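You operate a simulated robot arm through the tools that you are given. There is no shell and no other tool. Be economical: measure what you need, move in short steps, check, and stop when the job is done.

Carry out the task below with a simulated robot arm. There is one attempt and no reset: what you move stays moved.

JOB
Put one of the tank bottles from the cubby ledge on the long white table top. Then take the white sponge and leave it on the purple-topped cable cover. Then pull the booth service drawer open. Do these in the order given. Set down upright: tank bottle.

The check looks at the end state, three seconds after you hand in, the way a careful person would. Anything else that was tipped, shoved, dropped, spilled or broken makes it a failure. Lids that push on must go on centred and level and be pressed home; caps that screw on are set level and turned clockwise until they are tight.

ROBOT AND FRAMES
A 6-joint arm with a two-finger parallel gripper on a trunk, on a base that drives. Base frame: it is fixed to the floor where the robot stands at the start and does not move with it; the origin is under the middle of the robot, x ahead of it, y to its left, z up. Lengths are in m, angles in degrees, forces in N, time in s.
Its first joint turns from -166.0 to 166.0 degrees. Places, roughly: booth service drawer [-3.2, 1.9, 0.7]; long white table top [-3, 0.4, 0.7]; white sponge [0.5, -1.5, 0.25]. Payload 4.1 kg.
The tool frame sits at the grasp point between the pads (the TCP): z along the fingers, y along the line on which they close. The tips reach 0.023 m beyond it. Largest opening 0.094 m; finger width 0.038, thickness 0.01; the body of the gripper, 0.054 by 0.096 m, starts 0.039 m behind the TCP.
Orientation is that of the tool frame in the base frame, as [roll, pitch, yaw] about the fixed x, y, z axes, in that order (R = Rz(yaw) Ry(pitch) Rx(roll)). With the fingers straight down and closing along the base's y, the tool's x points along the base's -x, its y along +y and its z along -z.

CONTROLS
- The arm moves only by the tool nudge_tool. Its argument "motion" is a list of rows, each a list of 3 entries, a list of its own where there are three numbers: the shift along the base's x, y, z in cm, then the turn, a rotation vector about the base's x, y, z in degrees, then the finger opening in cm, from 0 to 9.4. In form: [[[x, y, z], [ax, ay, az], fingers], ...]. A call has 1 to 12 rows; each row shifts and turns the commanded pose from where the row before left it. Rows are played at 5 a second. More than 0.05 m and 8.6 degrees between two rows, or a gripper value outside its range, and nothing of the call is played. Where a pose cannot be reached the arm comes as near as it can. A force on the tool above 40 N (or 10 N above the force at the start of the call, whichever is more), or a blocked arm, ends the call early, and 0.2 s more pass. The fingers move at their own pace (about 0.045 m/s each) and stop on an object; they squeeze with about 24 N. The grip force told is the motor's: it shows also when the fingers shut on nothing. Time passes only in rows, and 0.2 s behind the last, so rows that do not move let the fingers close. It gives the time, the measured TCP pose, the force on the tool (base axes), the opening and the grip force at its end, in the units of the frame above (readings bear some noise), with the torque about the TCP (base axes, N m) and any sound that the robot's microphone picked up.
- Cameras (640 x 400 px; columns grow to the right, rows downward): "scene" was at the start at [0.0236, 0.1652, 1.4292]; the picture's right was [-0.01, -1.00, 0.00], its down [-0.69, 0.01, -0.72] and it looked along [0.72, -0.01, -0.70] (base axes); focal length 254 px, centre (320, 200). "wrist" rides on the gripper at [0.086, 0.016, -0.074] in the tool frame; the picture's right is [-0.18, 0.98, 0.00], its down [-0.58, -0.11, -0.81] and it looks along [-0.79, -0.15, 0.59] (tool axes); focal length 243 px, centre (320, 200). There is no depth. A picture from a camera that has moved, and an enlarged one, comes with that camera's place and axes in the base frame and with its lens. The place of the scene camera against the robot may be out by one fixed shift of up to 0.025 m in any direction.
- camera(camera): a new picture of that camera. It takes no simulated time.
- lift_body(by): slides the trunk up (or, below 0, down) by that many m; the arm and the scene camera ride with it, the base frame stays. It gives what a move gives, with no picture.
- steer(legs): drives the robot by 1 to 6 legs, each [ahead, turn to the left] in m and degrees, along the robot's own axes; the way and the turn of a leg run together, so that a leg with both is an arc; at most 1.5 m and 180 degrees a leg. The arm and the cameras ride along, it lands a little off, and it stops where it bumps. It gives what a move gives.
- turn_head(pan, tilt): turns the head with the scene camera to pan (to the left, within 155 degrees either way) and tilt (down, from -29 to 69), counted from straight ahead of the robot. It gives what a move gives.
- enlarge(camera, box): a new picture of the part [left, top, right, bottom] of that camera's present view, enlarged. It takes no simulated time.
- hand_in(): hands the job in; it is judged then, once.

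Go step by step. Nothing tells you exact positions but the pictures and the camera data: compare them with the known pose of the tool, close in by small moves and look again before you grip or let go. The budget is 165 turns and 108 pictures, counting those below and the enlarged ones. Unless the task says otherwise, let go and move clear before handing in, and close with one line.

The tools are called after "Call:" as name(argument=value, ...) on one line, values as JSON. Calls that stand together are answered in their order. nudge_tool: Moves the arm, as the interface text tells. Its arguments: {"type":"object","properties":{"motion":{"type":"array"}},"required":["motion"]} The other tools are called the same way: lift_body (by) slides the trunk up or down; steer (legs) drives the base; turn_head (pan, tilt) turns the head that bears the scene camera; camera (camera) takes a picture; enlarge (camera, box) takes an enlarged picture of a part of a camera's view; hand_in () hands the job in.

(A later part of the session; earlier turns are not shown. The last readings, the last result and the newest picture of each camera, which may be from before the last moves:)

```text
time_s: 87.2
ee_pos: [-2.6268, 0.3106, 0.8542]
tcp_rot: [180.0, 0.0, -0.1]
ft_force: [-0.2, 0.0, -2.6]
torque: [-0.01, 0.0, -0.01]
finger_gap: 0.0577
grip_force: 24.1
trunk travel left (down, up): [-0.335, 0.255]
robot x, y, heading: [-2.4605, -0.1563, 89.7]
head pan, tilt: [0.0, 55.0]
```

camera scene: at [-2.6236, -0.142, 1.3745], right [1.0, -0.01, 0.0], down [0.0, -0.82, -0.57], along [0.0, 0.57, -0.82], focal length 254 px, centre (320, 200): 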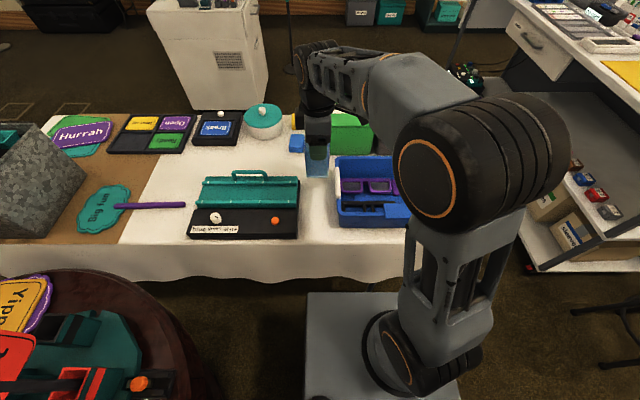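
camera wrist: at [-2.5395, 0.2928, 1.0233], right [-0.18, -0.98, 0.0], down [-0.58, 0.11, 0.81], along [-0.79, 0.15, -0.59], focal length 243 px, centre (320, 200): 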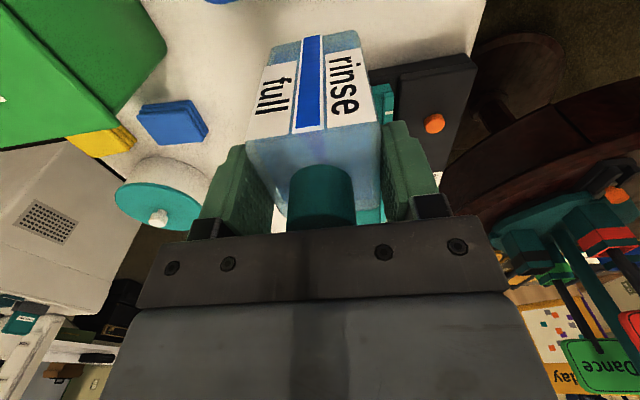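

Call:
nudge_tool(motion=[[[0, 0, -0.4], [0, 0, 0], 4], [[0, 0, -0.4], [0, 0, 0], 4], [[0, 0, -0.4], [0, 0, 0], 4], [[0, 0, -0.4], [0, 0, 0], 4], [[0, 0, 0], [0, 0, 0], 4]])

Call:
enlarge(camera="scene", box=[240, 100, 400, 260])

Call:
camera(camera="wrist")

```text
time_s: 88.4
ee_pos: [-2.6257, 0.3096, 0.8397]
tcp_rot: [-179.8, 0.0, 0.0]
ft_force: [0.9, -2.1, 13.1]
torque: [-0.42, -0.24, 0.01]
finger_gap: 0.0578
grip_force: 24.2
trunk travel left (down, up): [-0.335, 0.255]
robot x, y, heading: [-2.457, -0.1565, 89.8]
head pan, tilt: [0.0, 55.0]
```

```text
2.50 times, centred on (320, 180) of scene
camera zoom: at [-2.6231, -0.1431, 1.3748], right [1.0, -0.01, 0.0], down [0.0, -0.82, -0.57], along [0.0, 0.57, -0.82], focal length 635 px, centre (320, 250)
```

zoom: 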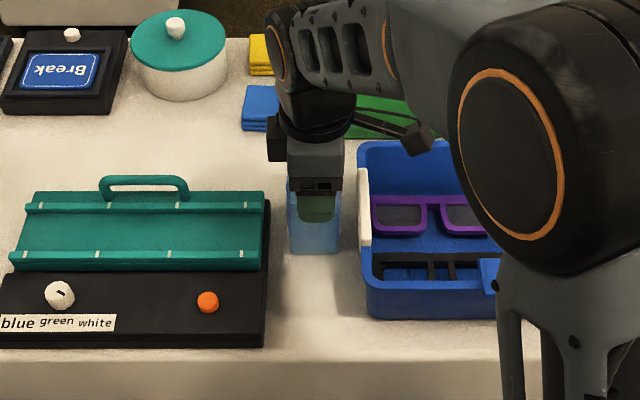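

```text
68 pictures are left
camera wrist: at [-2.539, 0.2923, 0.914], right [-0.18, -0.98, 0.0], down [-0.58, 0.11, 0.81], along [-0.79, 0.15, -0.59], focal length 243 px, centre (320, 200)
```

wrist: 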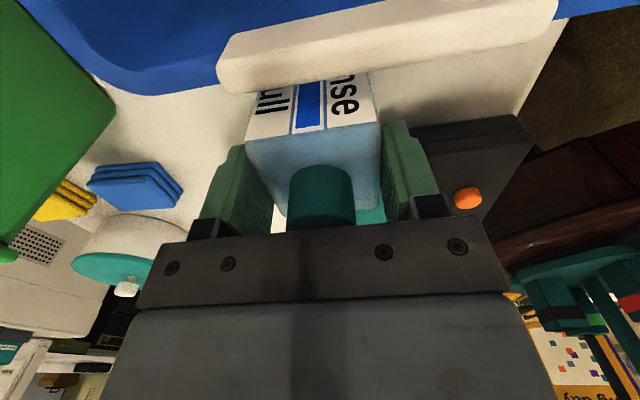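

The bottle touched down at TCP z≈0.84. Ease the press slightly, open, and rise straight up.

Call:
nudge_tool(motion=[[[0, 0, 0.1], [0, 0, 0], 4], [[0, 0, 0], [0, 0, 0], 4.8], [[0, 0, 0], [0, 0, 0], 6], [[0, 0, 0], [0, 0, 0], 7.5], [[0, 0, 0], [0, 0, 0], 8.5], [[0, 0, 0], [0, 0, 0], 8.5], [[0, 0, 1.5], [0, 0, 0], 8.5], [[0, 0, 1.5], [0, 0, 0], 8.5], [[0, 0, 3], [0, 0, 0], 8.5], [[0, 0, 3], [0, 0, 0], 8.5], [[0, 0, 3], [0, 0, 0], 8.5]])

Call:
enlarge(camera="scene", box=[240, 100, 400, 260])

```text
time_s: 90.8
ee_pos: [-2.6254, 0.3099, 0.9575]
tcp_rot: [180.0, 0.0, 0.1]
ft_force: [0.3, -0.5, -0.1]
torque: [-0.01, 0.0, -0.01]
finger_gap: 0.085
grip_force: 0.0
trunk travel left (down, up): [-0.335, 0.255]
robot x, y, heading: [-2.4607, -0.1544, 89.7]
head pan, tilt: [0.0, 55.0]
```

```text
2.50 times, centred on (320, 180) of scene
camera zoom: at [-2.6236, -0.1421, 1.3744], right [1.0, -0.01, 0.0], down [0.0, -0.82, -0.57], along [0.0, 0.57, -0.82], focal length 635 px, centre (320, 250)
```

zoom: 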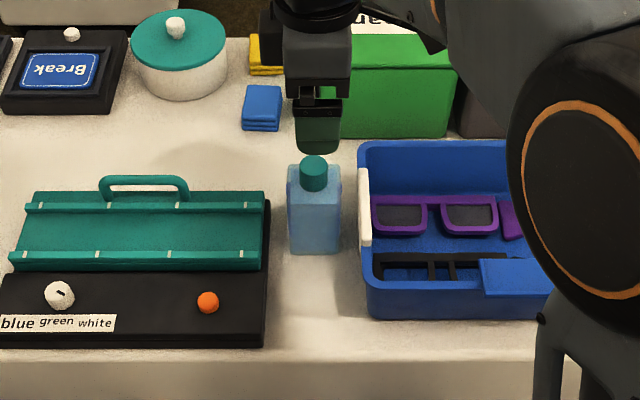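

The bottle stands upright on the table. Now raise, fold the arm in, back out and head to the sponge table by the right wall (its low shelf seems to hold flat cable covers too).

Call:
lift_body(by=0.2)

Call:
nudge_tool(motion=[[[3.2, -3.0, 0], [0, 0, 0], 8.5], [[3.2, -3.0, 0], [0, 0, 0], 8.5], [[3.2, -3.0, 0], [0, 0, 0], 8.5], [[3.2, -3.0, 0], [0, 0, 0], 8.5], [[3.0, -3.0, 0], [0, 0, 0], 8.5], [[0, 0, 0], [0, 0, 0], 8.5]])

Call:
steer(legs=[[-0.35, 0], [0, -108], [1.15, 0]])

Call:
turn_head(pan=10, tilt=30)

Call:
camera(camera="scene")

```text
time_s: 93.0
ee_pos: [-2.6252, 0.3104, 1.1589]
tcp_rot: [180.0, -0.1, 0.0]
ft_force: [-0.1, 0.5, 0.7]
torque: [-0.02, 0.0, 0.0]
finger_gap: 0.0849
grip_force: 0.1
trunk travel left (down, up): [-0.535, 0.055]
robot x, y, heading: [-2.4592, -0.157, 89.6]
head pan, tilt: [0.0, 55.0]
```

```text
time_s: 94.4
ee_pos: [-2.4666, 0.1611, 1.1571]
tcp_rot: [-180.0, 0.0, -0.1]
ft_force: [0.0, -0.2, 0.3]
torque: [0.04, -0.01, 0.0]
finger_gap: 0.0849
grip_force: 0.1
trunk travel left (down, up): [-0.535, 0.055]
robot x, y, heading: [-2.457, -0.1545, 89.6]
head pan, tilt: [0.0, 55.0]
```

```text
time_s: 106.7
ee_pos: [-1.0598, -0.9973, 1.1566]
tcp_rot: [180.0, 0.1, -110.1]
ft_force: [-0.9, -0.4, 0.5]
torque: [-0.03, 0.0, 0.0]
finger_gap: 0.0851
grip_force: 0.1
trunk travel left (down, up): [-0.535, 0.055]
robot x, y, heading: [-1.3585, -0.8989, -20.3]
head pan, tilt: [0.0, 55.0]
```

```text
time_s: 107.6
ee_pos: [-1.0612, -0.9994, 1.157]
tcp_rot: [-180.0, 0.0, -110.1]
ft_force: [-0.7, 0.6, -0.1]
torque: [0.02, -0.01, 0.0]
finger_gap: 0.0848
grip_force: 0.1
trunk travel left (down, up): [-0.535, 0.055]
robot x, y, heading: [-1.3596, -0.9, -20.5]
head pan, tilt: [10.0, 30.0]
```

```text
66 pictures are left
camera scene: at [-1.2674, -0.737, 1.6104], right [-0.18, -0.98, 0.0], down [-0.49, 0.09, -0.87], along [0.85, -0.16, -0.5], focal length 254 px, centre (320, 200)
```

scene: 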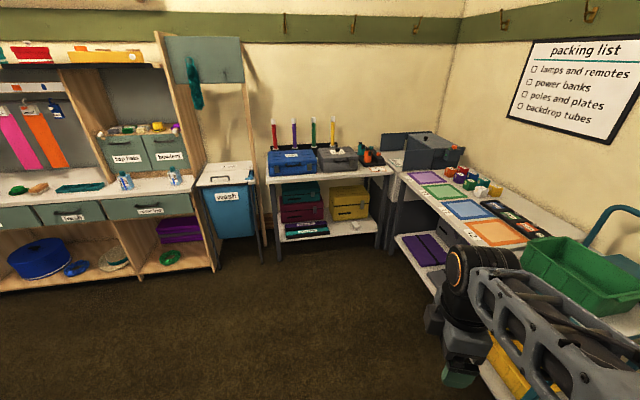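

Call:
enlarge(camera="scene", box=[250, 130, 400, 250])

```text
3.33 times, centred on (325, 190) of scene
camera zoom: at [-1.2674, -0.737, 1.6104], right [-0.18, -0.98, 0.0], down [-0.49, 0.09, -0.87], along [0.85, -0.16, -0.5], focal length 847 px, centre (303, 233)
```

zoom: 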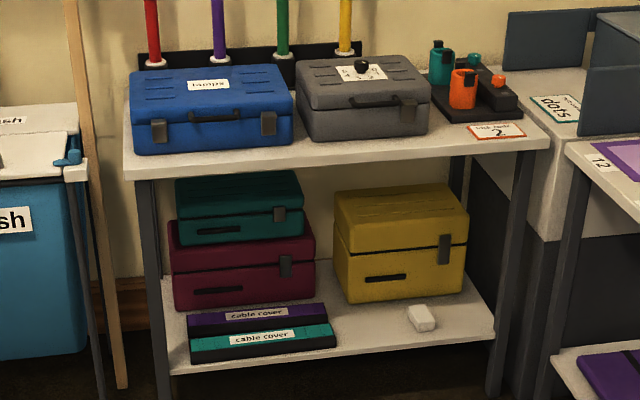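

I now see the "cable cover" strips on the low shelf, the purple one behind the teal one, and the sponge to the right near (0.53, -1.41). Driving closer to face the shelf.

Call:
steer(legs=[[0, 4], [1.05, 0], [0, 16.5]])

Call:
lift_body(by=-0.3)

Call:
turn_head(pan=0, tilt=40)

Call:
camera(camera="scene")

```text
time_s: 114.5
ee_pos: [-0.0259, -1.1804, 1.1573]
tcp_rot: [-180.0, 0.0, -89.4]
ft_force: [-0.3, -0.4, 0.3]
torque: [-0.04, 0.0, -0.01]
finger_gap: 0.085
grip_force: 0.0
trunk travel left (down, up): [-0.535, 0.055]
robot x, y, heading: [-0.3429, -1.1939, 0.4]
head pan, tilt: [10.0, 30.0]
```

```text
time_s: 117.5
ee_pos: [-0.0244, -1.1795, 0.857]
tcp_rot: [180.0, 0.0, -89.3]
ft_force: [0.3, 0.4, -0.4]
torque: [0.03, 0.03, -0.02]
finger_gap: 0.0852
grip_force: 0.0
trunk travel left (down, up): [-0.235, 0.355]
robot x, y, heading: [-0.337, -1.1932, 0.2]
head pan, tilt: [10.0, 30.0]
```

```text
time_s: 118.2
ee_pos: [-0.0246, -1.1793, 0.857]
tcp_rot: [-180.0, 0.0, -89.4]
ft_force: [-0.3, 0.3, -1.5]
torque: [-0.02, -0.01, -0.03]
finger_gap: 0.0851
grip_force: 0.0
trunk travel left (down, up): [-0.235, 0.355]
robot x, y, heading: [-0.3398, -1.1916, 0.3]
head pan, tilt: [0.0, 40.0]
```

```text
64 pictures are left
camera scene: at [-0.3146, -1.0251, 1.2952], right [0.01, -1.0, 0.0], down [-0.64, 0.0, -0.77], along [0.77, 0.0, -0.64], focal length 254 px, centre (320, 200)
```

scene: 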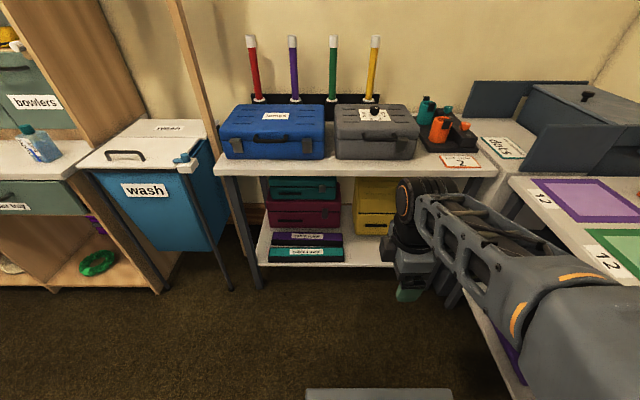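

Call:
lift_body(by=-0.233)

Call:
steer(legs=[[0.15, 0]])

Call:
turn_head(pan=-5, tilt=35)

Call:
camera(camera="scene")

Call:
camera(camera="wrist")

```text
time_s: 120.6
ee_pos: [-0.0255, -1.1795, 0.6242]
tcp_rot: [-179.9, 0.0, -89.3]
ft_force: [-0.8, -0.6, -0.5]
torque: [0.0, 0.01, 0.03]
finger_gap: 0.0851
grip_force: 0.1
trunk travel left (down, up): [-0.002, 0.588]
robot x, y, heading: [-0.3361, -1.1917, 0.3]
head pan, tilt: [0.0, 40.0]
```

```text
time_s: 122.0
ee_pos: [0.1247, -1.1795, 0.6239]
tcp_rot: [180.0, 0.0, -89.3]
ft_force: [-0.5, 0.2, 0.4]
torque: [-0.01, 0.02, 0.04]
finger_gap: 0.0848
grip_force: 0.0
trunk travel left (down, up): [-0.002, 0.588]
robot x, y, heading: [-0.1941, -1.1908, 0.1]
head pan, tilt: [0.0, 40.0]
```

```text
time_s: 122.7
ee_pos: [0.1232, -1.1797, 0.6244]
tcp_rot: [179.9, 0.0, -89.4]
ft_force: [0.2, 0.4, -0.3]
torque: [-0.01, 0.0, -0.01]
finger_gap: 0.0849
grip_force: 0.1
trunk travel left (down, up): [-0.002, 0.588]
robot x, y, heading: [-0.1906, -1.1911, 0.4]
head pan, tilt: [-5.0, 35.0]
```

```text
63 pictures are left
camera scene: at [-0.1628, -1.0319, 1.0697], right [-0.08, -1.0, 0.0], down [-0.57, 0.05, -0.82], along [0.82, -0.07, -0.57], focal length 254 px, centre (320, 200)
```

scene: 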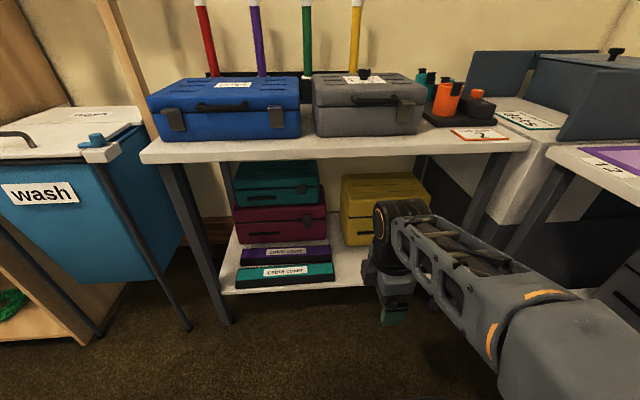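

```text
62 pictures are left
camera wrist: at [0.1092, -1.2669, 0.6983], right [-0.98, 0.17, 0.0], down [0.1, 0.58, 0.81], along [0.14, 0.79, -0.59], focal length 243 px, centre (320, 200)
```

wrist: 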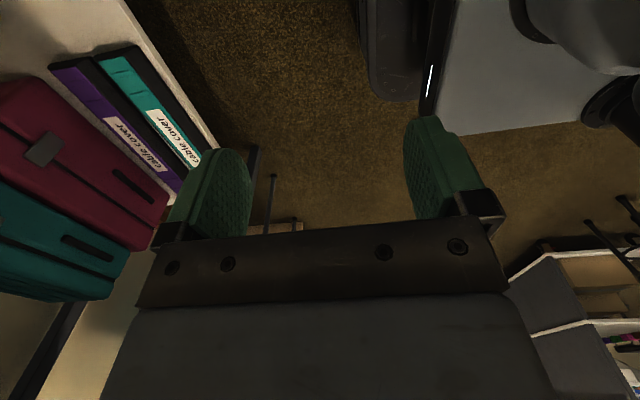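

The shelf with both covers is visible; the wrist cam is looking sideways. I'll turn the tool back to yaw 180 and shift right to view the sponge.

Call:
nudge_tool(motion=[[[0, -1, -1], [0, 0, -8.5], 8.5], [[0, -1, -1], [0, 0, -8.5], 8.5], [[0, -1, -1], [0, 0, -8.5], 8.5], [[0, -1, -1], [0, 0, -8.5], 8.5], [[0, -1, -1], [0, 0, -8.5], 8.5], [[0, -1, -1], [0, 0, -8.5], 8.5], [[0, -1, -1], [0, 0, -8.5], 8.5], [[0, -1, -1], [0, 0, -8.5], 8.5], [[0, -1, -1], [0, 0, -8.5], 8.5], [[0, -1, -1], [0, 0, -8.5], 8.5], [[0, 0, 0], [0, 0, -5.6], 8.5]])

Call:
camera(camera="wrist")

Call:
camera(camera="scene")

```text
time_s: 125.1
ee_pos: [0.1229, -1.2793, 0.5233]
tcp_rot: [180.0, -0.1, 179.9]
ft_force: [-0.2, -0.9, -0.5]
torque: [0.02, 0.01, 0.03]
finger_gap: 0.0851
grip_force: 0.0
trunk travel left (down, up): [-0.002, 0.588]
robot x, y, heading: [-0.1919, -1.188, 0.2]
head pan, tilt: [-5.0, 35.0]
```

```text
61 pictures are left
camera wrist: at [0.0385, -1.2636, 0.5975], right [0.19, 0.98, 0.0], down [0.58, -0.11, 0.81], along [0.79, -0.15, -0.59], focal length 243 px, centre (320, 200)
```

wrist: 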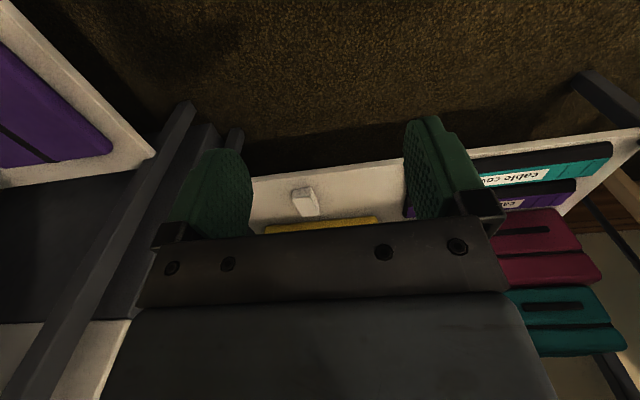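

```text
60 pictures are left
camera scene: at [-0.1627, -1.032, 1.0697], right [-0.08, -1.0, 0.0], down [-0.57, 0.05, -0.82], along [0.82, -0.07, -0.57], focal length 254 px, centre (320, 200)
```

scene: 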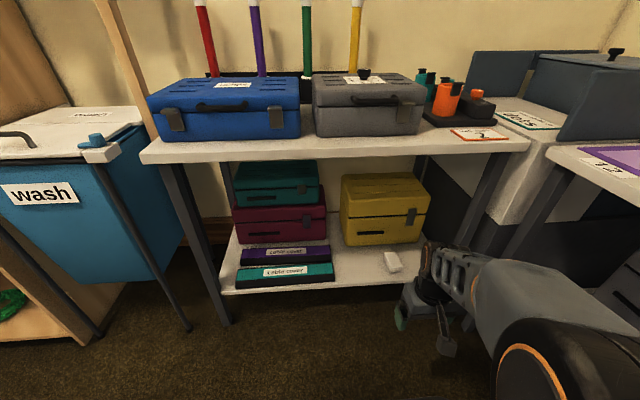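

Call:
enlarge(camera="scene", box=[340, 220, 440, 290])

Call:
enlarge(camera="wrist", box=[250, 150, 410, 250])

```text
5.71 times, centred on (390, 255) of scene
camera zoom: at [-0.1627, -1.032, 1.0697], right [-0.08, -1.0, 0.0], down [-0.57, 0.05, -0.82], along [0.82, -0.07, -0.57], focal length 1452 px, centre (-80, -114)
```

zoom: 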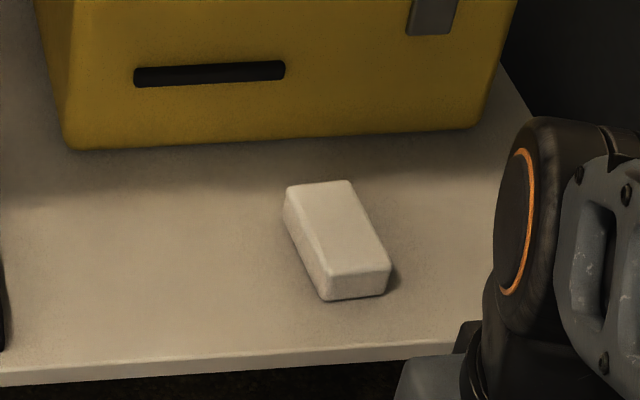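

```text
4.00 times, centred on (330, 200) of wrist
camera zoom: at [0.0385, -1.2636, 0.5975], right [0.19, 0.98, 0.0], down [0.58, -0.11, 0.81], along [0.79, -0.15, -0.59], focal length 970 px, centre (280, 200)
```

zoom: 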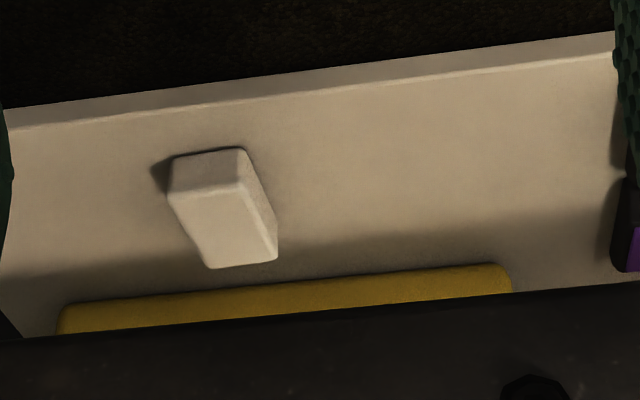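

The sponge lies with its long axis along x at about (0.535, -1.398), ~4.5 cm wide in y, so a grip closing along y suits. Lower the arm first, then drive in to be under the top.

Call:
nudge_tool(motion=[[[0, -1.5, -4], [0, 0, 0], 8.5], [[0, -1.5, -4], [0, 0, 0], 8.5], [[0, -1.5, -4], [0, 0, 0], 8.5], [[0, -1.5, -4], [0, 0, 0], 8.5], [[0, -1.5, -3], [0, 0, 0], 8.5], [[0, -1.5, 0], [0, 0, 0], 8.5], [[0, 0, 0], [0, 0, 0], 8.5]])

Call:
camera(camera="scene")

```text
time_s: 126.7
ee_pos: [0.1215, -1.3718, 0.3332]
tcp_rot: [-180.0, 0.0, 180.0]
ft_force: [-0.2, -0.3, -0.1]
torque: [0.01, 0.0, -0.02]
finger_gap: 0.0849
grip_force: 0.2
trunk travel left (down, up): [-0.002, 0.588]
robot x, y, heading: [-0.1928, -1.1951, 0.2]
head pan, tilt: [-5.0, 35.0]
```

```text
57 pictures are left
camera scene: at [-0.1627, -1.032, 1.0697], right [-0.08, -1.0, 0.0], down [-0.57, 0.05, -0.82], along [0.82, -0.07, -0.57], focal length 254 px, centre (320, 200)
```

scene: 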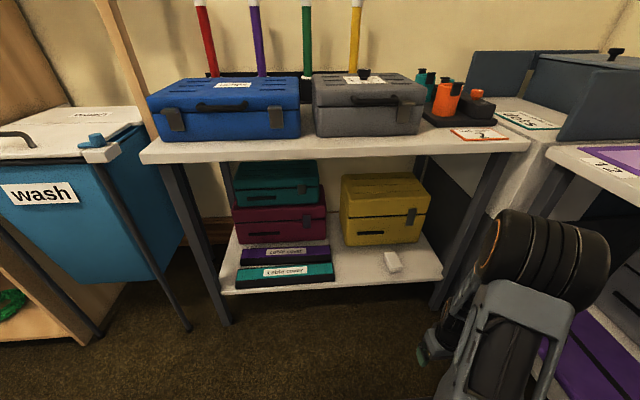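

The elbow sits high, so I'll tilt the tool ~35° forward to keep the elbow clear of the table top, then drive in.

Call:
nudge_tool(motion=[[[0, -0.5, 0], [0, -7, 0], 8.5], [[0, -0.5, 0], [0, -7, 0], 8.5], [[0, -0.5, 0], [0, -7, 0], 8.5], [[0, -0.5, 0], [0, -7, 0], 8.5], [[0, -0.5, 0], [0, -7, 0], 8.5], [[0, 0, 0], [0, 0, 0], 8.5]])

Call:
steer(legs=[[0.2, 0]])

Call:
camera(camera="wrist")

Call:
turn_head(pan=-15, tilt=45)

Call:
camera(camera="scene")

```text
time_s: 128.1
ee_pos: [0.1223, -1.3851, 0.3348]
tcp_rot: [178.4, 28.3, 180.0]
ft_force: [0.3, -0.4, -0.1]
torque: [0.02, 0.02, 0.01]
finger_gap: 0.0849
grip_force: 0.1
out of reach, approached as far as the arm can: row 2, 3
trunk travel left (down, up): [-0.002, 0.588]
robot x, y, heading: [-0.1919, -1.1889, 0.4]
head pan, tilt: [-5.0, 35.0]
```

```text
time_s: 129.7
ee_pos: [0.3183, -1.3837, 0.335]
tcp_rot: [178.4, 28.3, -179.9]
ft_force: [0.3, 0.9, 1.0]
torque: [0.0, 0.0, 0.03]
finger_gap: 0.0849
grip_force: 0.0
trunk travel left (down, up): [-0.002, 0.588]
robot x, y, heading: [0.0054, -1.1895, 0.6]
head pan, tilt: [-5.0, 35.0]
```

```text
56 pictures are left
camera wrist: at [0.2081, -1.3704, 0.3592], right [0.15, 0.98, 0.11], down [0.13, -0.13, 0.98], along [0.98, -0.13, -0.15], focal length 243 px, centre (320, 200)
```

wrist: 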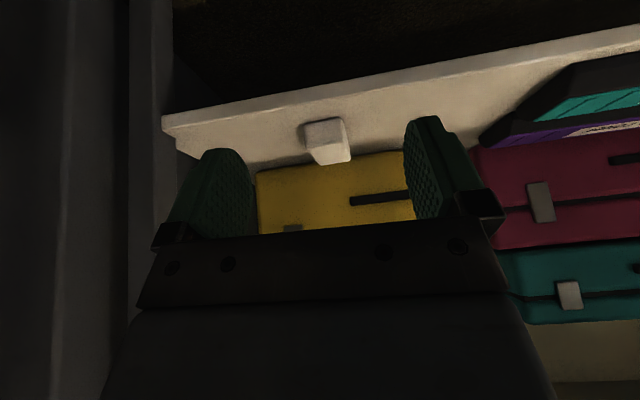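

```text
time_s: 130.4
ee_pos: [0.3192, -1.384, 0.3352]
tcp_rot: [178.3, 28.4, -180.0]
ft_force: [0.1, 0.0, 0.2]
torque: [-0.01, 0.01, 0.0]
finger_gap: 0.0852
grip_force: 0.0
trunk travel left (down, up): [-0.002, 0.588]
robot x, y, heading: [0.0041, -1.1865, 0.2]
head pan, tilt: [-15.0, 45.0]
```

```text
55 pictures are left
camera scene: at [0.0235, -1.0442, 1.0549], right [-0.25, -0.97, 0.0], down [-0.68, 0.18, -0.71], along [0.68, -0.18, -0.71], focal length 254 px, centre (320, 200)
```

scene: 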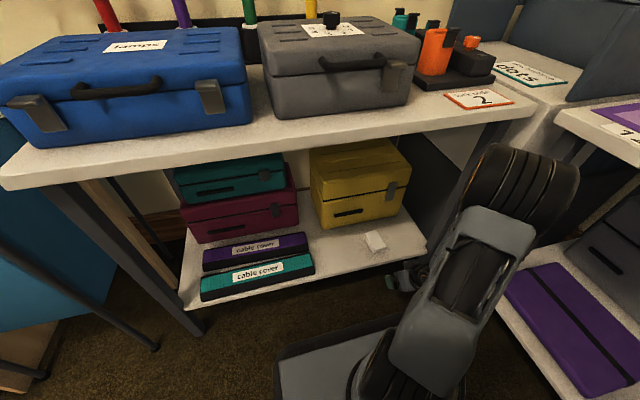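

Elbow is clear. Drive 8 cm further, then extend above the sponge.

Call:
steer(legs=[[0.08, 0]])

Call:
nudge_tool(motion=[[[2.5, -0.4, 0], [0, 0, 0], 8.5], [[2.5, -0.4, 0], [0, 0, 0], 8.5], [[2.5, -0.4, 0], [0, 0, 0], 8.5], [[0, 0, -1.5], [0, 0, 0], 8.5], [[0, 0, -1.5], [0, 0, 0], 8.5], [[0, 0, 0], [0, 0, 0], 8.5]])

Call:
camera(camera="wrist")

Call:
camera(camera="scene")

```text
time_s: 131.4
ee_pos: [0.4, -1.3851, 0.3359]
tcp_rot: [178.3, 28.5, 179.9]
ft_force: [-0.2, -0.9, -0.2]
torque: [-0.01, 0.0, 0.0]
finger_gap: 0.0848
grip_force: 0.1
trunk travel left (down, up): [-0.002, 0.588]
robot x, y, heading: [0.0878, -1.1912, 0.2]
head pan, tilt: [-15.0, 45.0]
```

```text
time_s: 132.8
ee_pos: [0.4728, -1.3951, 0.3048]
tcp_rot: [178.6, 28.3, -180.0]
ft_force: [-0.2, 0.0, 0.1]
torque: [0.0, -0.03, 0.03]
finger_gap: 0.085
grip_force: 0.0
trunk travel left (down, up): [-0.002, 0.588]
robot x, y, heading: [0.0848, -1.1899, -0.1]
head pan, tilt: [-15.0, 45.0]
```

```text
54 pictures are left
camera wrist: at [0.3623, -1.3814, 0.329], right [0.15, 0.98, 0.11], down [0.13, -0.13, 0.98], along [0.98, -0.13, -0.15], focal length 243 px, centre (320, 200)
```

wrist: 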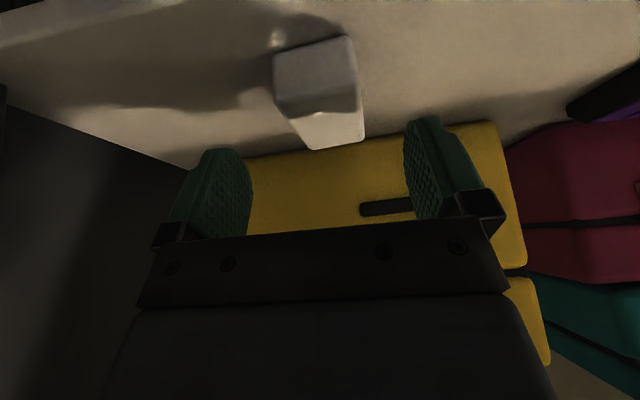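

```text
53 pictures are left
camera scene: at [0.1041, -1.0438, 1.0549], right [-0.25, -0.97, 0.0], down [-0.68, 0.18, -0.71], along [0.68, -0.18, -0.71], focal length 254 px, centre (320, 200)
```

scene: 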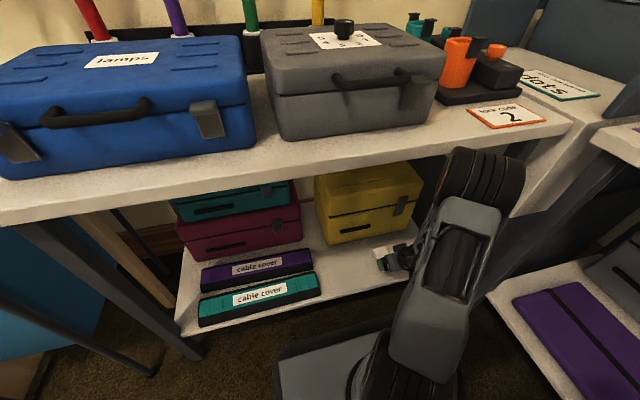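

Fingers straddle the sponge line. Descend diagonally to it.

Call:
nudge_tool(motion=[[[0.9, 0.1, -1.1], [0, 0, 0], 8.5], [[0.9, 0.1, -1.1], [0, 0, 0], 8.5], [[0.9, 0.1, -1.1], [0, 0, 0], 8.5], [[0.9, 0, -1.1], [0, 0, 0], 8.5], [[0.5, 0, -0.6], [0, 0, 0], 8.5], [[0, 0, 0], [0, 0, 0], 8.5]])

Call:
camera(camera="wrist")

Call:
enlarge(camera="scene", box=[330, 210, 450, 290])

```text
time_s: 134.2
ee_pos: [0.514, -1.3931, 0.2557]
tcp_rot: [178.4, 28.5, 179.9]
ft_force: [-0.3, 0.1, 0.3]
torque: [0.02, -0.02, 0.0]
finger_gap: 0.085
grip_force: 0.1
trunk travel left (down, up): [-0.002, 0.588]
robot x, y, heading: [0.0841, -1.1929, 0.3]
head pan, tilt: [-15.0, 45.0]
```

```text
52 pictures are left
camera wrist: at [0.404, -1.3802, 0.2797], right [0.15, 0.98, 0.11], down [0.13, -0.13, 0.98], along [0.98, -0.13, -0.15], focal length 243 px, centre (320, 200)
```

wrist: 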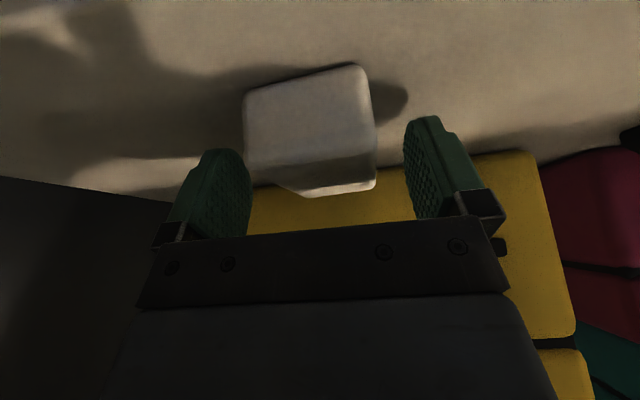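

```text
5.00 times, centred on (390, 250) of scene
camera zoom: at [0.1027, -1.0439, 1.0549], right [-0.25, -0.97, 0.0], down [-0.68, 0.18, -0.71], along [0.68, -0.18, -0.71], focal length 1271 px, centre (-30, -50)
```

zoom: 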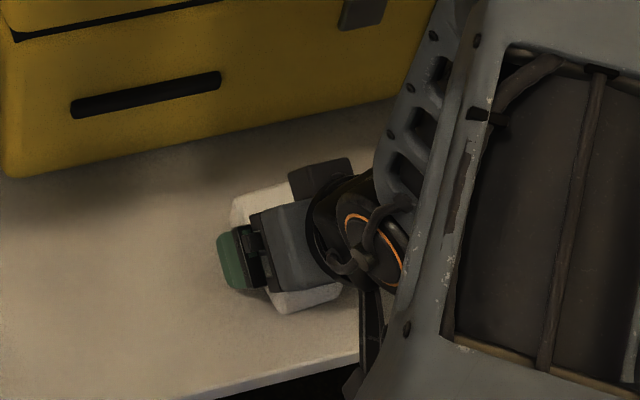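

Call:
nudge_tool(motion=[[[0.5, 0, -0.2], [0, 0, 0], 8.5], [[0, 0, 0], [0, 0, 0], 6.5], [[0, 0, 0], [0, 0, 0], 5], [[0, 0, 0], [0, 0, 0], 3.5], [[0, 0, 0], [0, 0, 0], 3], [[0, 0, 0], [0, 0, 0], 3], [[0, 0, 0], [0, 0, 0], 3]])

Call:
camera(camera="wrist")

```text
time_s: 135.8
ee_pos: [0.52, -1.3934, 0.2534]
tcp_rot: [178.3, 28.5, 179.9]
ft_force: [-2.5, -2.2, 22.5]
torque: [-0.28, -0.01, 0.22]
finger_gap: 0.0503
grip_force: 23.8
trunk travel left (down, up): [-0.002, 0.588]
robot x, y, heading: [0.0808, -1.1863, 0.2]
head pan, tilt: [-15.0, 45.0]
```

```text
50 pictures are left
camera wrist: at [0.4092, -1.38, 0.2775], right [0.15, 0.98, 0.11], down [0.13, -0.13, 0.98], along [0.98, -0.13, -0.14], focal length 243 px, centre (320, 200)
```

wrist: 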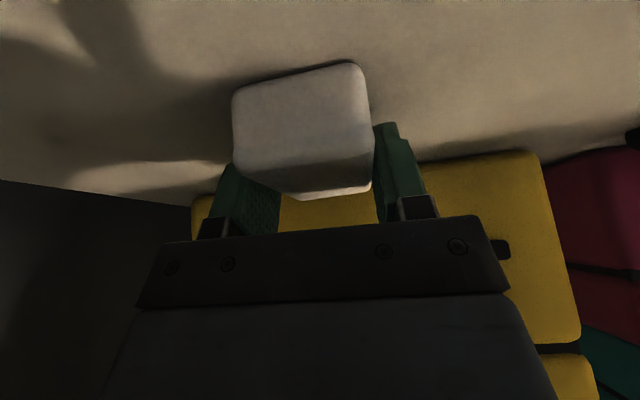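

Sponge held (gap 0.05). Lift, pull back to clear the yellow box, then move left toward the purple cover.

Call:
nudge_tool(motion=[[[0, 0, 1], [0, 0, 0], 3], [[0, 0, 2.5], [0, 0, 0], 3], [[-1, 0, 3], [0, 0, 0], 3], [[-3, 0, 2], [0, 0, 0], 3], [[-3, 2, 0], [0, 0, 0], 3], [[0, 4.5, 0], [0, 0, 0], 3], [[0, 4.5, 0], [0, 0, 0], 3], [[0, 4.5, 0], [0, 0, 0], 3], [[0, 4.5, 0], [0, 0, 0], 3], [[0, 4.5, 0], [0, 0, 0], 3], [[0, 4.5, 0], [0, 0, 0], 3], [[0, 0, 0], [0, 0, 0], 3]])

Call:
camera(camera="wrist")

Call:
camera(camera="scene")

```text
time_s: 136.3
ee_pos: [0.517, -1.3926, 0.2538]
tcp_rot: [177.4, 27.8, 179.5]
ft_force: [19.0, -9.9, 31.9]
torque: [-1.0, -0.16, 0.54]
finger_gap: 0.0501
grip_force: 23.7
trunk travel left (down, up): [-0.002, 0.588]
robot x, y, heading: [0.0838, -1.188, 0.2]
head pan, tilt: [-15.0, 45.0]
stopped in row 2: the force on the tool passed its limit (the readings are from after the stop); the commanded pose is now the measured one
```

```text
49 pictures are left
camera wrist: at [0.4064, -1.3787, 0.2785], right [0.15, 0.98, 0.13], down [0.14, -0.15, 0.98], along [0.98, -0.13, -0.16], focal length 243 px, centre (320, 200)
```

wrist: 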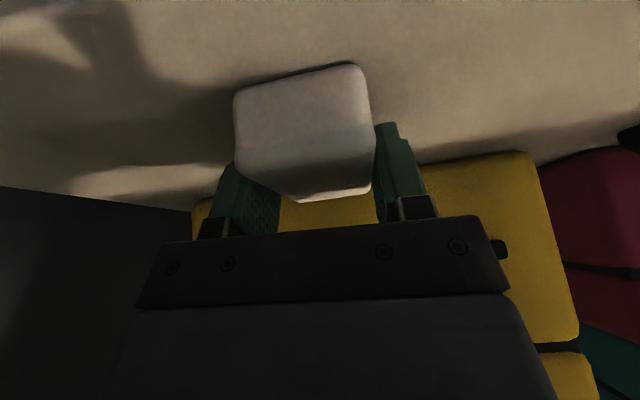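

```text
48 pictures are left
camera scene: at [0.1062, -1.0454, 1.0524], right [-0.26, -0.97, 0.0], down [-0.69, 0.18, -0.7], along [0.68, -0.18, -0.71], focal length 254 px, centre (320, 200)
```

scene: 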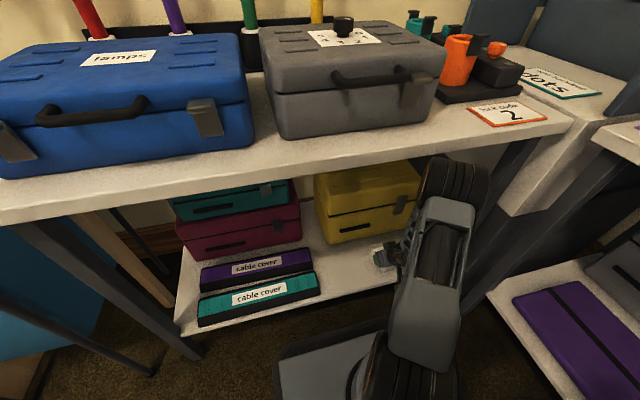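

Rising straight up was blocked, probably because the elbow sits under the table top. I'll back out along the same diagonal I came in on.

Call:
nudge_tool(motion=[[[-0.7, 0, 0.2], [0, 0, 0], 3], [[-0.7, 0, 0.5], [0, 0, 0], 3], [[-0.9, 0, 1.0], [0, 0, 0], 3], [[-0.9, 0, 1.0], [0, 0, 0], 3], [[-0.9, 0, 1.0], [0, 0, 0], 3], [[-0.9, 0, 0.9], [0, 0, 0], 3], [[0, 0, 0], [0, 0, 0], 3]])

Call:
camera(camera="scene")

```text
time_s: 137.9
ee_pos: [0.468, -1.3914, 0.3072]
tcp_rot: [177.8, 28.1, 179.7]
ft_force: [-0.1, -0.3, -0.9]
torque: [0.02, 0.02, -0.02]
finger_gap: 0.0497
grip_force: 24.3
trunk travel left (down, up): [-0.002, 0.588]
robot x, y, heading: [0.0845, -1.1869, 0.3]
head pan, tilt: [-15.0, 45.0]
```

```text
47 pictures are left
camera scene: at [0.104, -1.0439, 1.0549], right [-0.25, -0.97, 0.0], down [-0.68, 0.18, -0.71], along [0.68, -0.18, -0.71], focal length 254 px, centre (320, 200)
```

scene: 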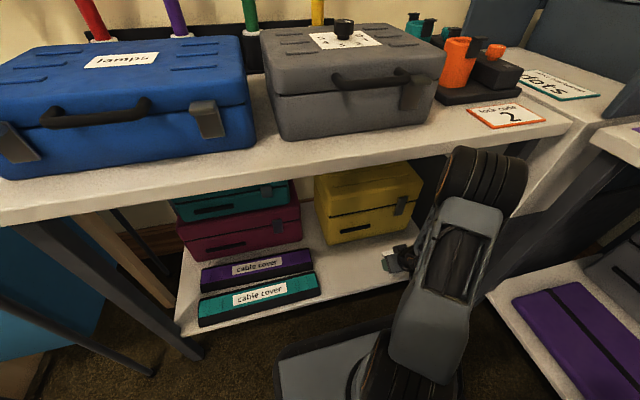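

Free again, nothing moved, and the sponge is still held. I'll zoom on the purple cover, then retreat and set up an arm pose outside before driving in.

Call:
enlarge(camera="scene", box=[160, 210, 350, 340])

Call:
steer(legs=[[-0.3, 0]])

Call:
camera(camera="wrist")

```text
3.08 times, centred on (255, 275) of scene
camera zoom: at [0.104, -1.0439, 1.0549], right [-0.25, -0.97, 0.0], down [-0.68, 0.18, -0.71], along [0.68, -0.18, -0.71], focal length 782 px, centre (520, -31)
```

zoom: 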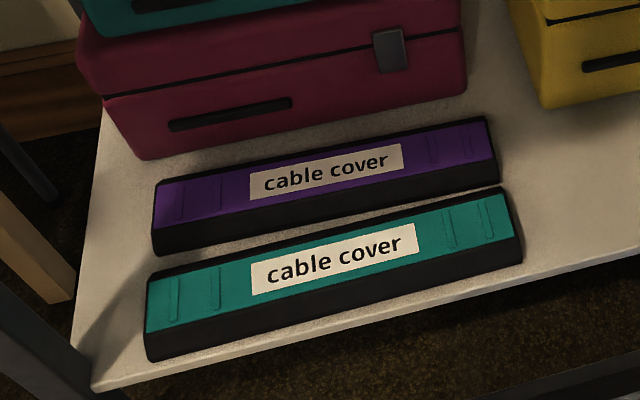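

```text
time_s: 140.0
ee_pos: [0.1656, -1.3931, 0.3067]
tcp_rot: [177.7, 28.0, 179.4]
ft_force: [-0.5, -0.1, -1.4]
torque: [0.0, -0.01, 0.0]
finger_gap: 0.0492
grip_force: 24.3
trunk travel left (down, up): [-0.002, 0.588]
robot x, y, heading: [-0.2151, -1.1909, 0.1]
head pan, tilt: [-15.0, 45.0]
```

```text
45 pictures are left
camera wrist: at [0.0546, -1.3805, 0.332], right [0.15, 0.98, 0.12], down [0.14, -0.14, 0.98], along [0.98, -0.14, -0.15], focal length 243 px, centre (320, 200)
```

wrist: 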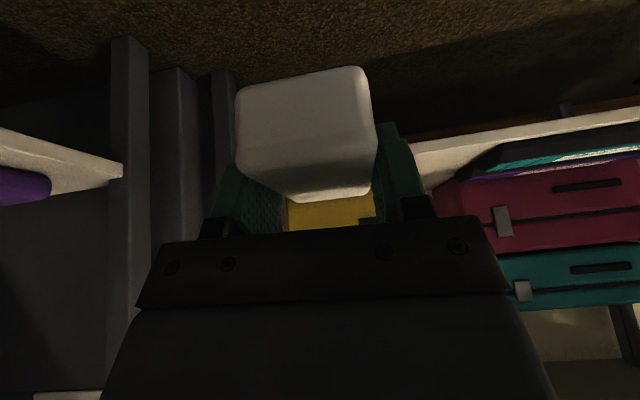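

The purple cover's flat top is about 6 cm deep, centred near x≈0.60, y −0.77…−1.14. I'll shift the robot left to y≈-1.05 and extend the arm straight ahead while outside.

Call:
steer(legs=[[-0.1, 0], [0, 40], [0.22, 0], [0, -40]])

Call:
nudge_tool(motion=[[[0, 4, 0.5], [0, 0, 0], 3], [[0, 4, 0.5], [0, 0, 0], 3], [[0, 4, 0.5], [0, 0, 0], 3], [[2, 4, 0.5], [0, 0, 0], 3], [[3, 4, 0.5], [0, 0, 0], 3], [[3, 0, 0.5], [0, 0, 0], 3], [[3, 0, 0], [0, 0, 0], 3], [[3, 0, 0], [0, 0, 0], 3], [[0, 0, 0], [0, 0, 0], 3]])

Call:
turn_head(pan=-5, tilt=35)

Call:
camera(camera="scene")

```text
time_s: 146.2
ee_pos: [0.2326, -1.2583, 0.3078]
tcp_rot: [177.8, 28.0, 178.2]
ft_force: [-0.2, -0.7, -0.6]
torque: [-0.03, 0.04, 0.0]
finger_gap: 0.0493
grip_force: 23.4
trunk travel left (down, up): [-0.002, 0.588]
robot x, y, heading: [-0.149, -1.0437, -1.3]
head pan, tilt: [-15.0, 45.0]
```

```text
refused: row 5 steps farther than a row can; nothing moved
```

```text
time_s: 146.9
ee_pos: [0.2326, -1.2593, 0.3077]
tcp_rot: [177.8, 28.0, 178.2]
ft_force: [-0.6, -0.6, 0.4]
torque: [-0.02, -0.01, -0.01]
finger_gap: 0.0494
grip_force: 23.4
trunk travel left (down, up): [-0.002, 0.588]
robot x, y, heading: [-0.1464, -1.0474, -1.2]
head pan, tilt: [-5.0, 35.0]
```

```text
44 pictures are left
camera scene: at [-0.1128, -0.888, 1.0697], right [-0.11, -0.99, 0.0], down [-0.57, 0.06, -0.82], along [0.81, -0.09, -0.57], focal length 254 px, centre (320, 200)
```

scene: 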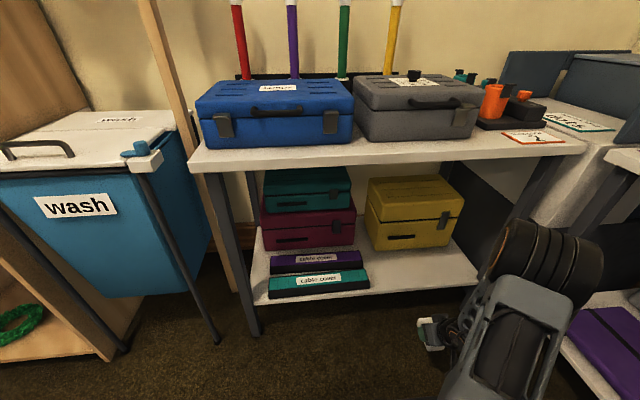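

Call:
nudge_tool(motion=[[[0, 4, 0.5], [0, 0, 0], 3], [[0, 4, 0.5], [0, 0, 0], 3], [[0, 4, 0.5], [0, 0, 0], 3], [[2, 3.5, 0.5], [0, 0, 0], 3], [[2, 3.5, 0.5], [0, 0, 0], 3], [[3, 1, 0.5], [0, 0, 0], 3], [[3, 0, 0], [0, 0, 0.9], 3], [[3, 0, 0], [0, 0, 0.9], 3], [[0, 0, 0], [0, 0, 0], 3]])

Call:
turn_head(pan=0, tilt=40)

Call:
camera(camera="scene")

Call:
camera(camera="wrist")

```text
time_s: 148.9
ee_pos: [0.3594, -1.0726, 0.3346]
tcp_rot: [177.9, 28.1, 180.0]
ft_force: [0.9, 0.1, 0.7]
torque: [0.0, 0.02, 0.02]
finger_gap: 0.0491
grip_force: 24.2
out of reach, approached as far as the arm can: row 5
trunk travel left (down, up): [-0.002, 0.588]
robot x, y, heading: [-0.1457, -1.0415, -1.2]
head pan, tilt: [-5.0, 35.0]
```

```text
time_s: 149.6
ee_pos: [0.3576, -1.0725, 0.3337]
tcp_rot: [177.8, 28.1, -179.9]
ft_force: [-0.7, 0.4, -0.6]
torque: [0.01, 0.01, -0.01]
finger_gap: 0.0491
grip_force: 24.2
trunk travel left (down, up): [-0.002, 0.588]
robot x, y, heading: [-0.1442, -1.0443, -1.1]
head pan, tilt: [0.0, 40.0]
```

```text
43 pictures are left
camera scene: at [-0.1153, -0.8802, 1.0622], right [-0.02, -1.0, 0.0], down [-0.64, 0.01, -0.77], along [0.77, -0.02, -0.64], focal length 254 px, centre (320, 200)
```

scene: 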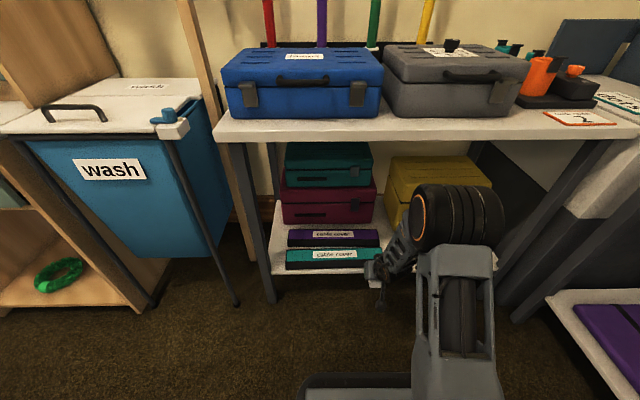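

```text
42 pictures are left
camera wrist: at [0.2479, -1.0601, 0.3593], right [0.14, 0.98, 0.12], down [0.14, -0.14, 0.98], along [0.98, -0.13, -0.16], focal length 243 px, centre (320, 200)
```

wrist: 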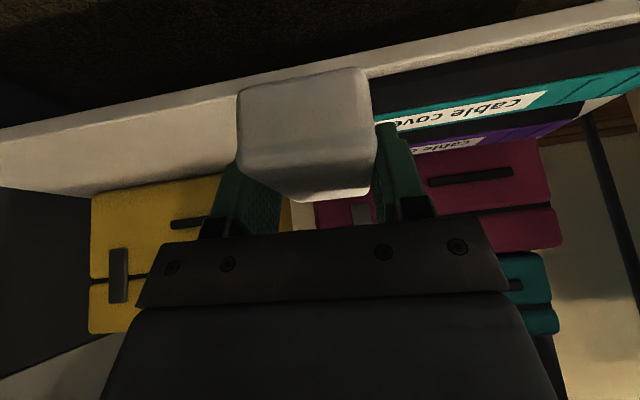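

I'll test how far the arm stretches here in the open, so the robot can stand further back from the table lip.

Call:
nudge_tool(motion=[[[2, 0, -0.5], [0, 0, 0], 3], [[2, 0, -0.5], [0, 0, 0], 3], [[2, 0, -0.5], [0, 0, 0], 3], [[0, 0, 0], [0, 0, 0], 3]])

Call:
camera(camera="scene")

```text
time_s: 150.6
ee_pos: [0.4186, -1.0719, 0.3204]
tcp_rot: [177.8, 27.9, -180.0]
ft_force: [0.4, -0.8, -0.3]
torque: [-0.01, 0.02, -0.01]
finger_gap: 0.0493
grip_force: 24.3
trunk travel left (down, up): [-0.002, 0.588]
robot x, y, heading: [-0.1422, -1.0461, -1.1]
head pan, tilt: [0.0, 40.0]
```

```text
41 pictures are left
camera scene: at [-0.1153, -0.8802, 1.0621], right [-0.02, -1.0, 0.0], down [-0.64, 0.01, -0.77], along [0.77, -0.02, -0.64], focal length 254 px, centre (320, 200)
```

scene: 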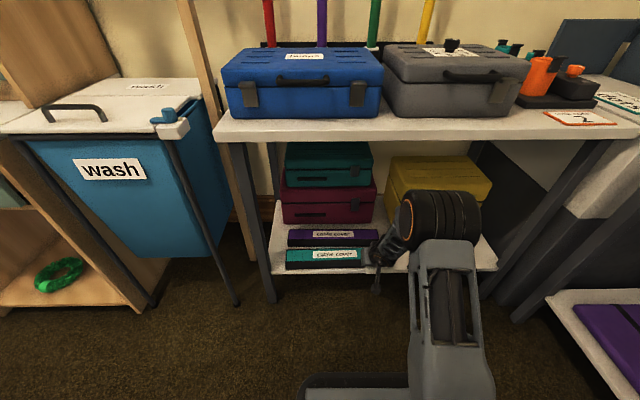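

Call:
nudge_tool(motion=[[[2, 0, 0], [0, 0, 0], 3], [[2, 0, 0], [0, 0, 0], 3], [[1, 0, 0], [0, 0, 0], 3], [[0, 0, 0], [0, 0, 0], 3]])

Call:
camera(camera="scene")

Call:
camera(camera="wrist")

```text
time_s: 151.6
ee_pos: [0.469, -1.0735, 0.3204]
tcp_rot: [177.8, 28.0, 180.0]
ft_force: [0.0, 0.1, -0.7]
torque: [-0.01, -0.01, -0.03]
finger_gap: 0.0492
grip_force: 23.6
trunk travel left (down, up): [-0.002, 0.588]
robot x, y, heading: [-0.1468, -1.051, -1.2]
head pan, tilt: [0.0, 40.0]
```

```text
40 pictures are left
camera scene: at [-0.1153, -0.8802, 1.0621], right [-0.02, -1.0, 0.0], down [-0.64, 0.01, -0.77], along [0.77, -0.02, -0.64], focal length 254 px, centre (320, 200)
```

scene: 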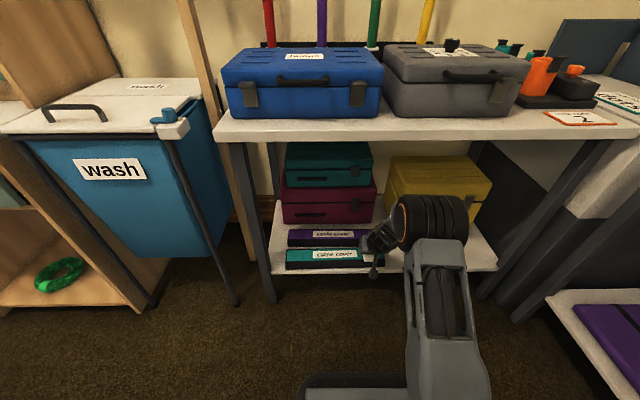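

```text
39 pictures are left
camera wrist: at [0.3588, -1.0611, 0.345], right [0.14, 0.98, 0.12], down [0.14, -0.14, 0.98], along [0.98, -0.13, -0.16], focal length 243 px, centre (320, 200)
```

wrist: 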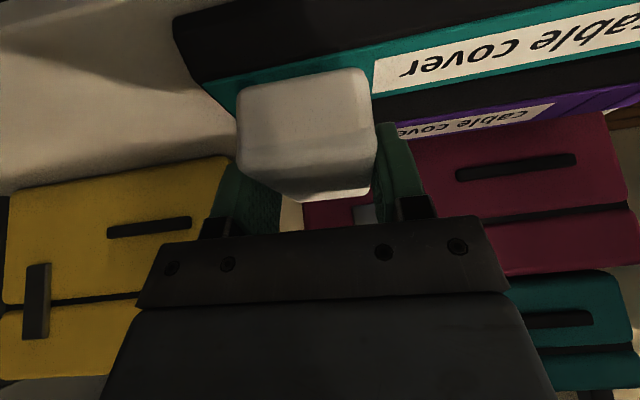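

Reach is fine. Shift 4 cm left to be well inside the cover's length, then drive forward ~0.13 m.

Call:
nudge_tool(motion=[[[0, 2, 0.3], [0, 0, 0], 3], [[0, 2, 0.3], [0, 0, 0], 3], [[0, 0, 0], [0, 0, 0], 3]])

Call:
steer(legs=[[0.1, 0]])

Call:
turn_head(pan=0, tilt=45)

Call:
camera(camera="scene")

Call:
enlarge(camera="scene", box=[240, 130, 440, 260])

```text
time_s: 152.4
ee_pos: [0.4691, -1.0347, 0.3267]
tcp_rot: [177.7, 28.0, -180.0]
ft_force: [-0.7, -0.2, -0.8]
torque: [0.02, -0.01, -0.02]
finger_gap: 0.049
grip_force: 23.4
trunk travel left (down, up): [-0.002, 0.588]
robot x, y, heading: [-0.1468, -1.0456, -1.2]
head pan, tilt: [0.0, 40.0]
```

```text
time_s: 153.5
ee_pos: [0.5688, -1.036, 0.3264]
tcp_rot: [177.7, 28.0, -179.9]
ft_force: [-0.2, -0.8, 0.1]
torque: [0.01, 0.04, 0.0]
finger_gap: 0.0492
grip_force: 23.7
trunk travel left (down, up): [-0.002, 0.588]
robot x, y, heading: [-0.0475, -1.0474, -1.1]
head pan, tilt: [0.0, 40.0]
```

```text
time_s: 154.2
ee_pos: [0.5682, -1.0355, 0.3253]
tcp_rot: [177.7, 28.0, -179.9]
ft_force: [-0.4, 0.8, -0.5]
torque: [-0.01, -0.02, 0.01]
finger_gap: 0.0493
grip_force: 24.4
trunk travel left (down, up): [-0.002, 0.588]
robot x, y, heading: [-0.0465, -1.0487, -1.2]
head pan, tilt: [0.0, 45.0]
```

```text
38 pictures are left
camera scene: at [-0.0194, -0.8821, 1.0549], right [-0.02, -1.0, 0.0], down [-0.71, 0.01, -0.71], along [0.71, -0.01, -0.71], focal length 254 px, centre (320, 200)
```

scene: 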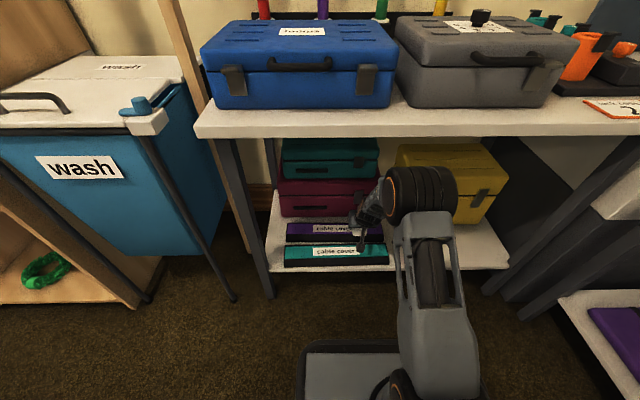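

```text
3.08 times, centred on (340, 195) of scene
camera zoom: at [-0.0194, -0.8821, 1.0549], right [-0.02, -1.0, 0.0], down [-0.71, 0.01, -0.71], along [0.71, -0.01, -0.71], focal length 782 px, centre (258, 215)
```

zoom: 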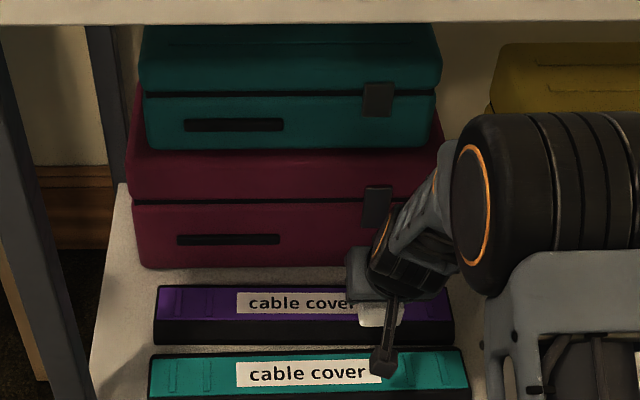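

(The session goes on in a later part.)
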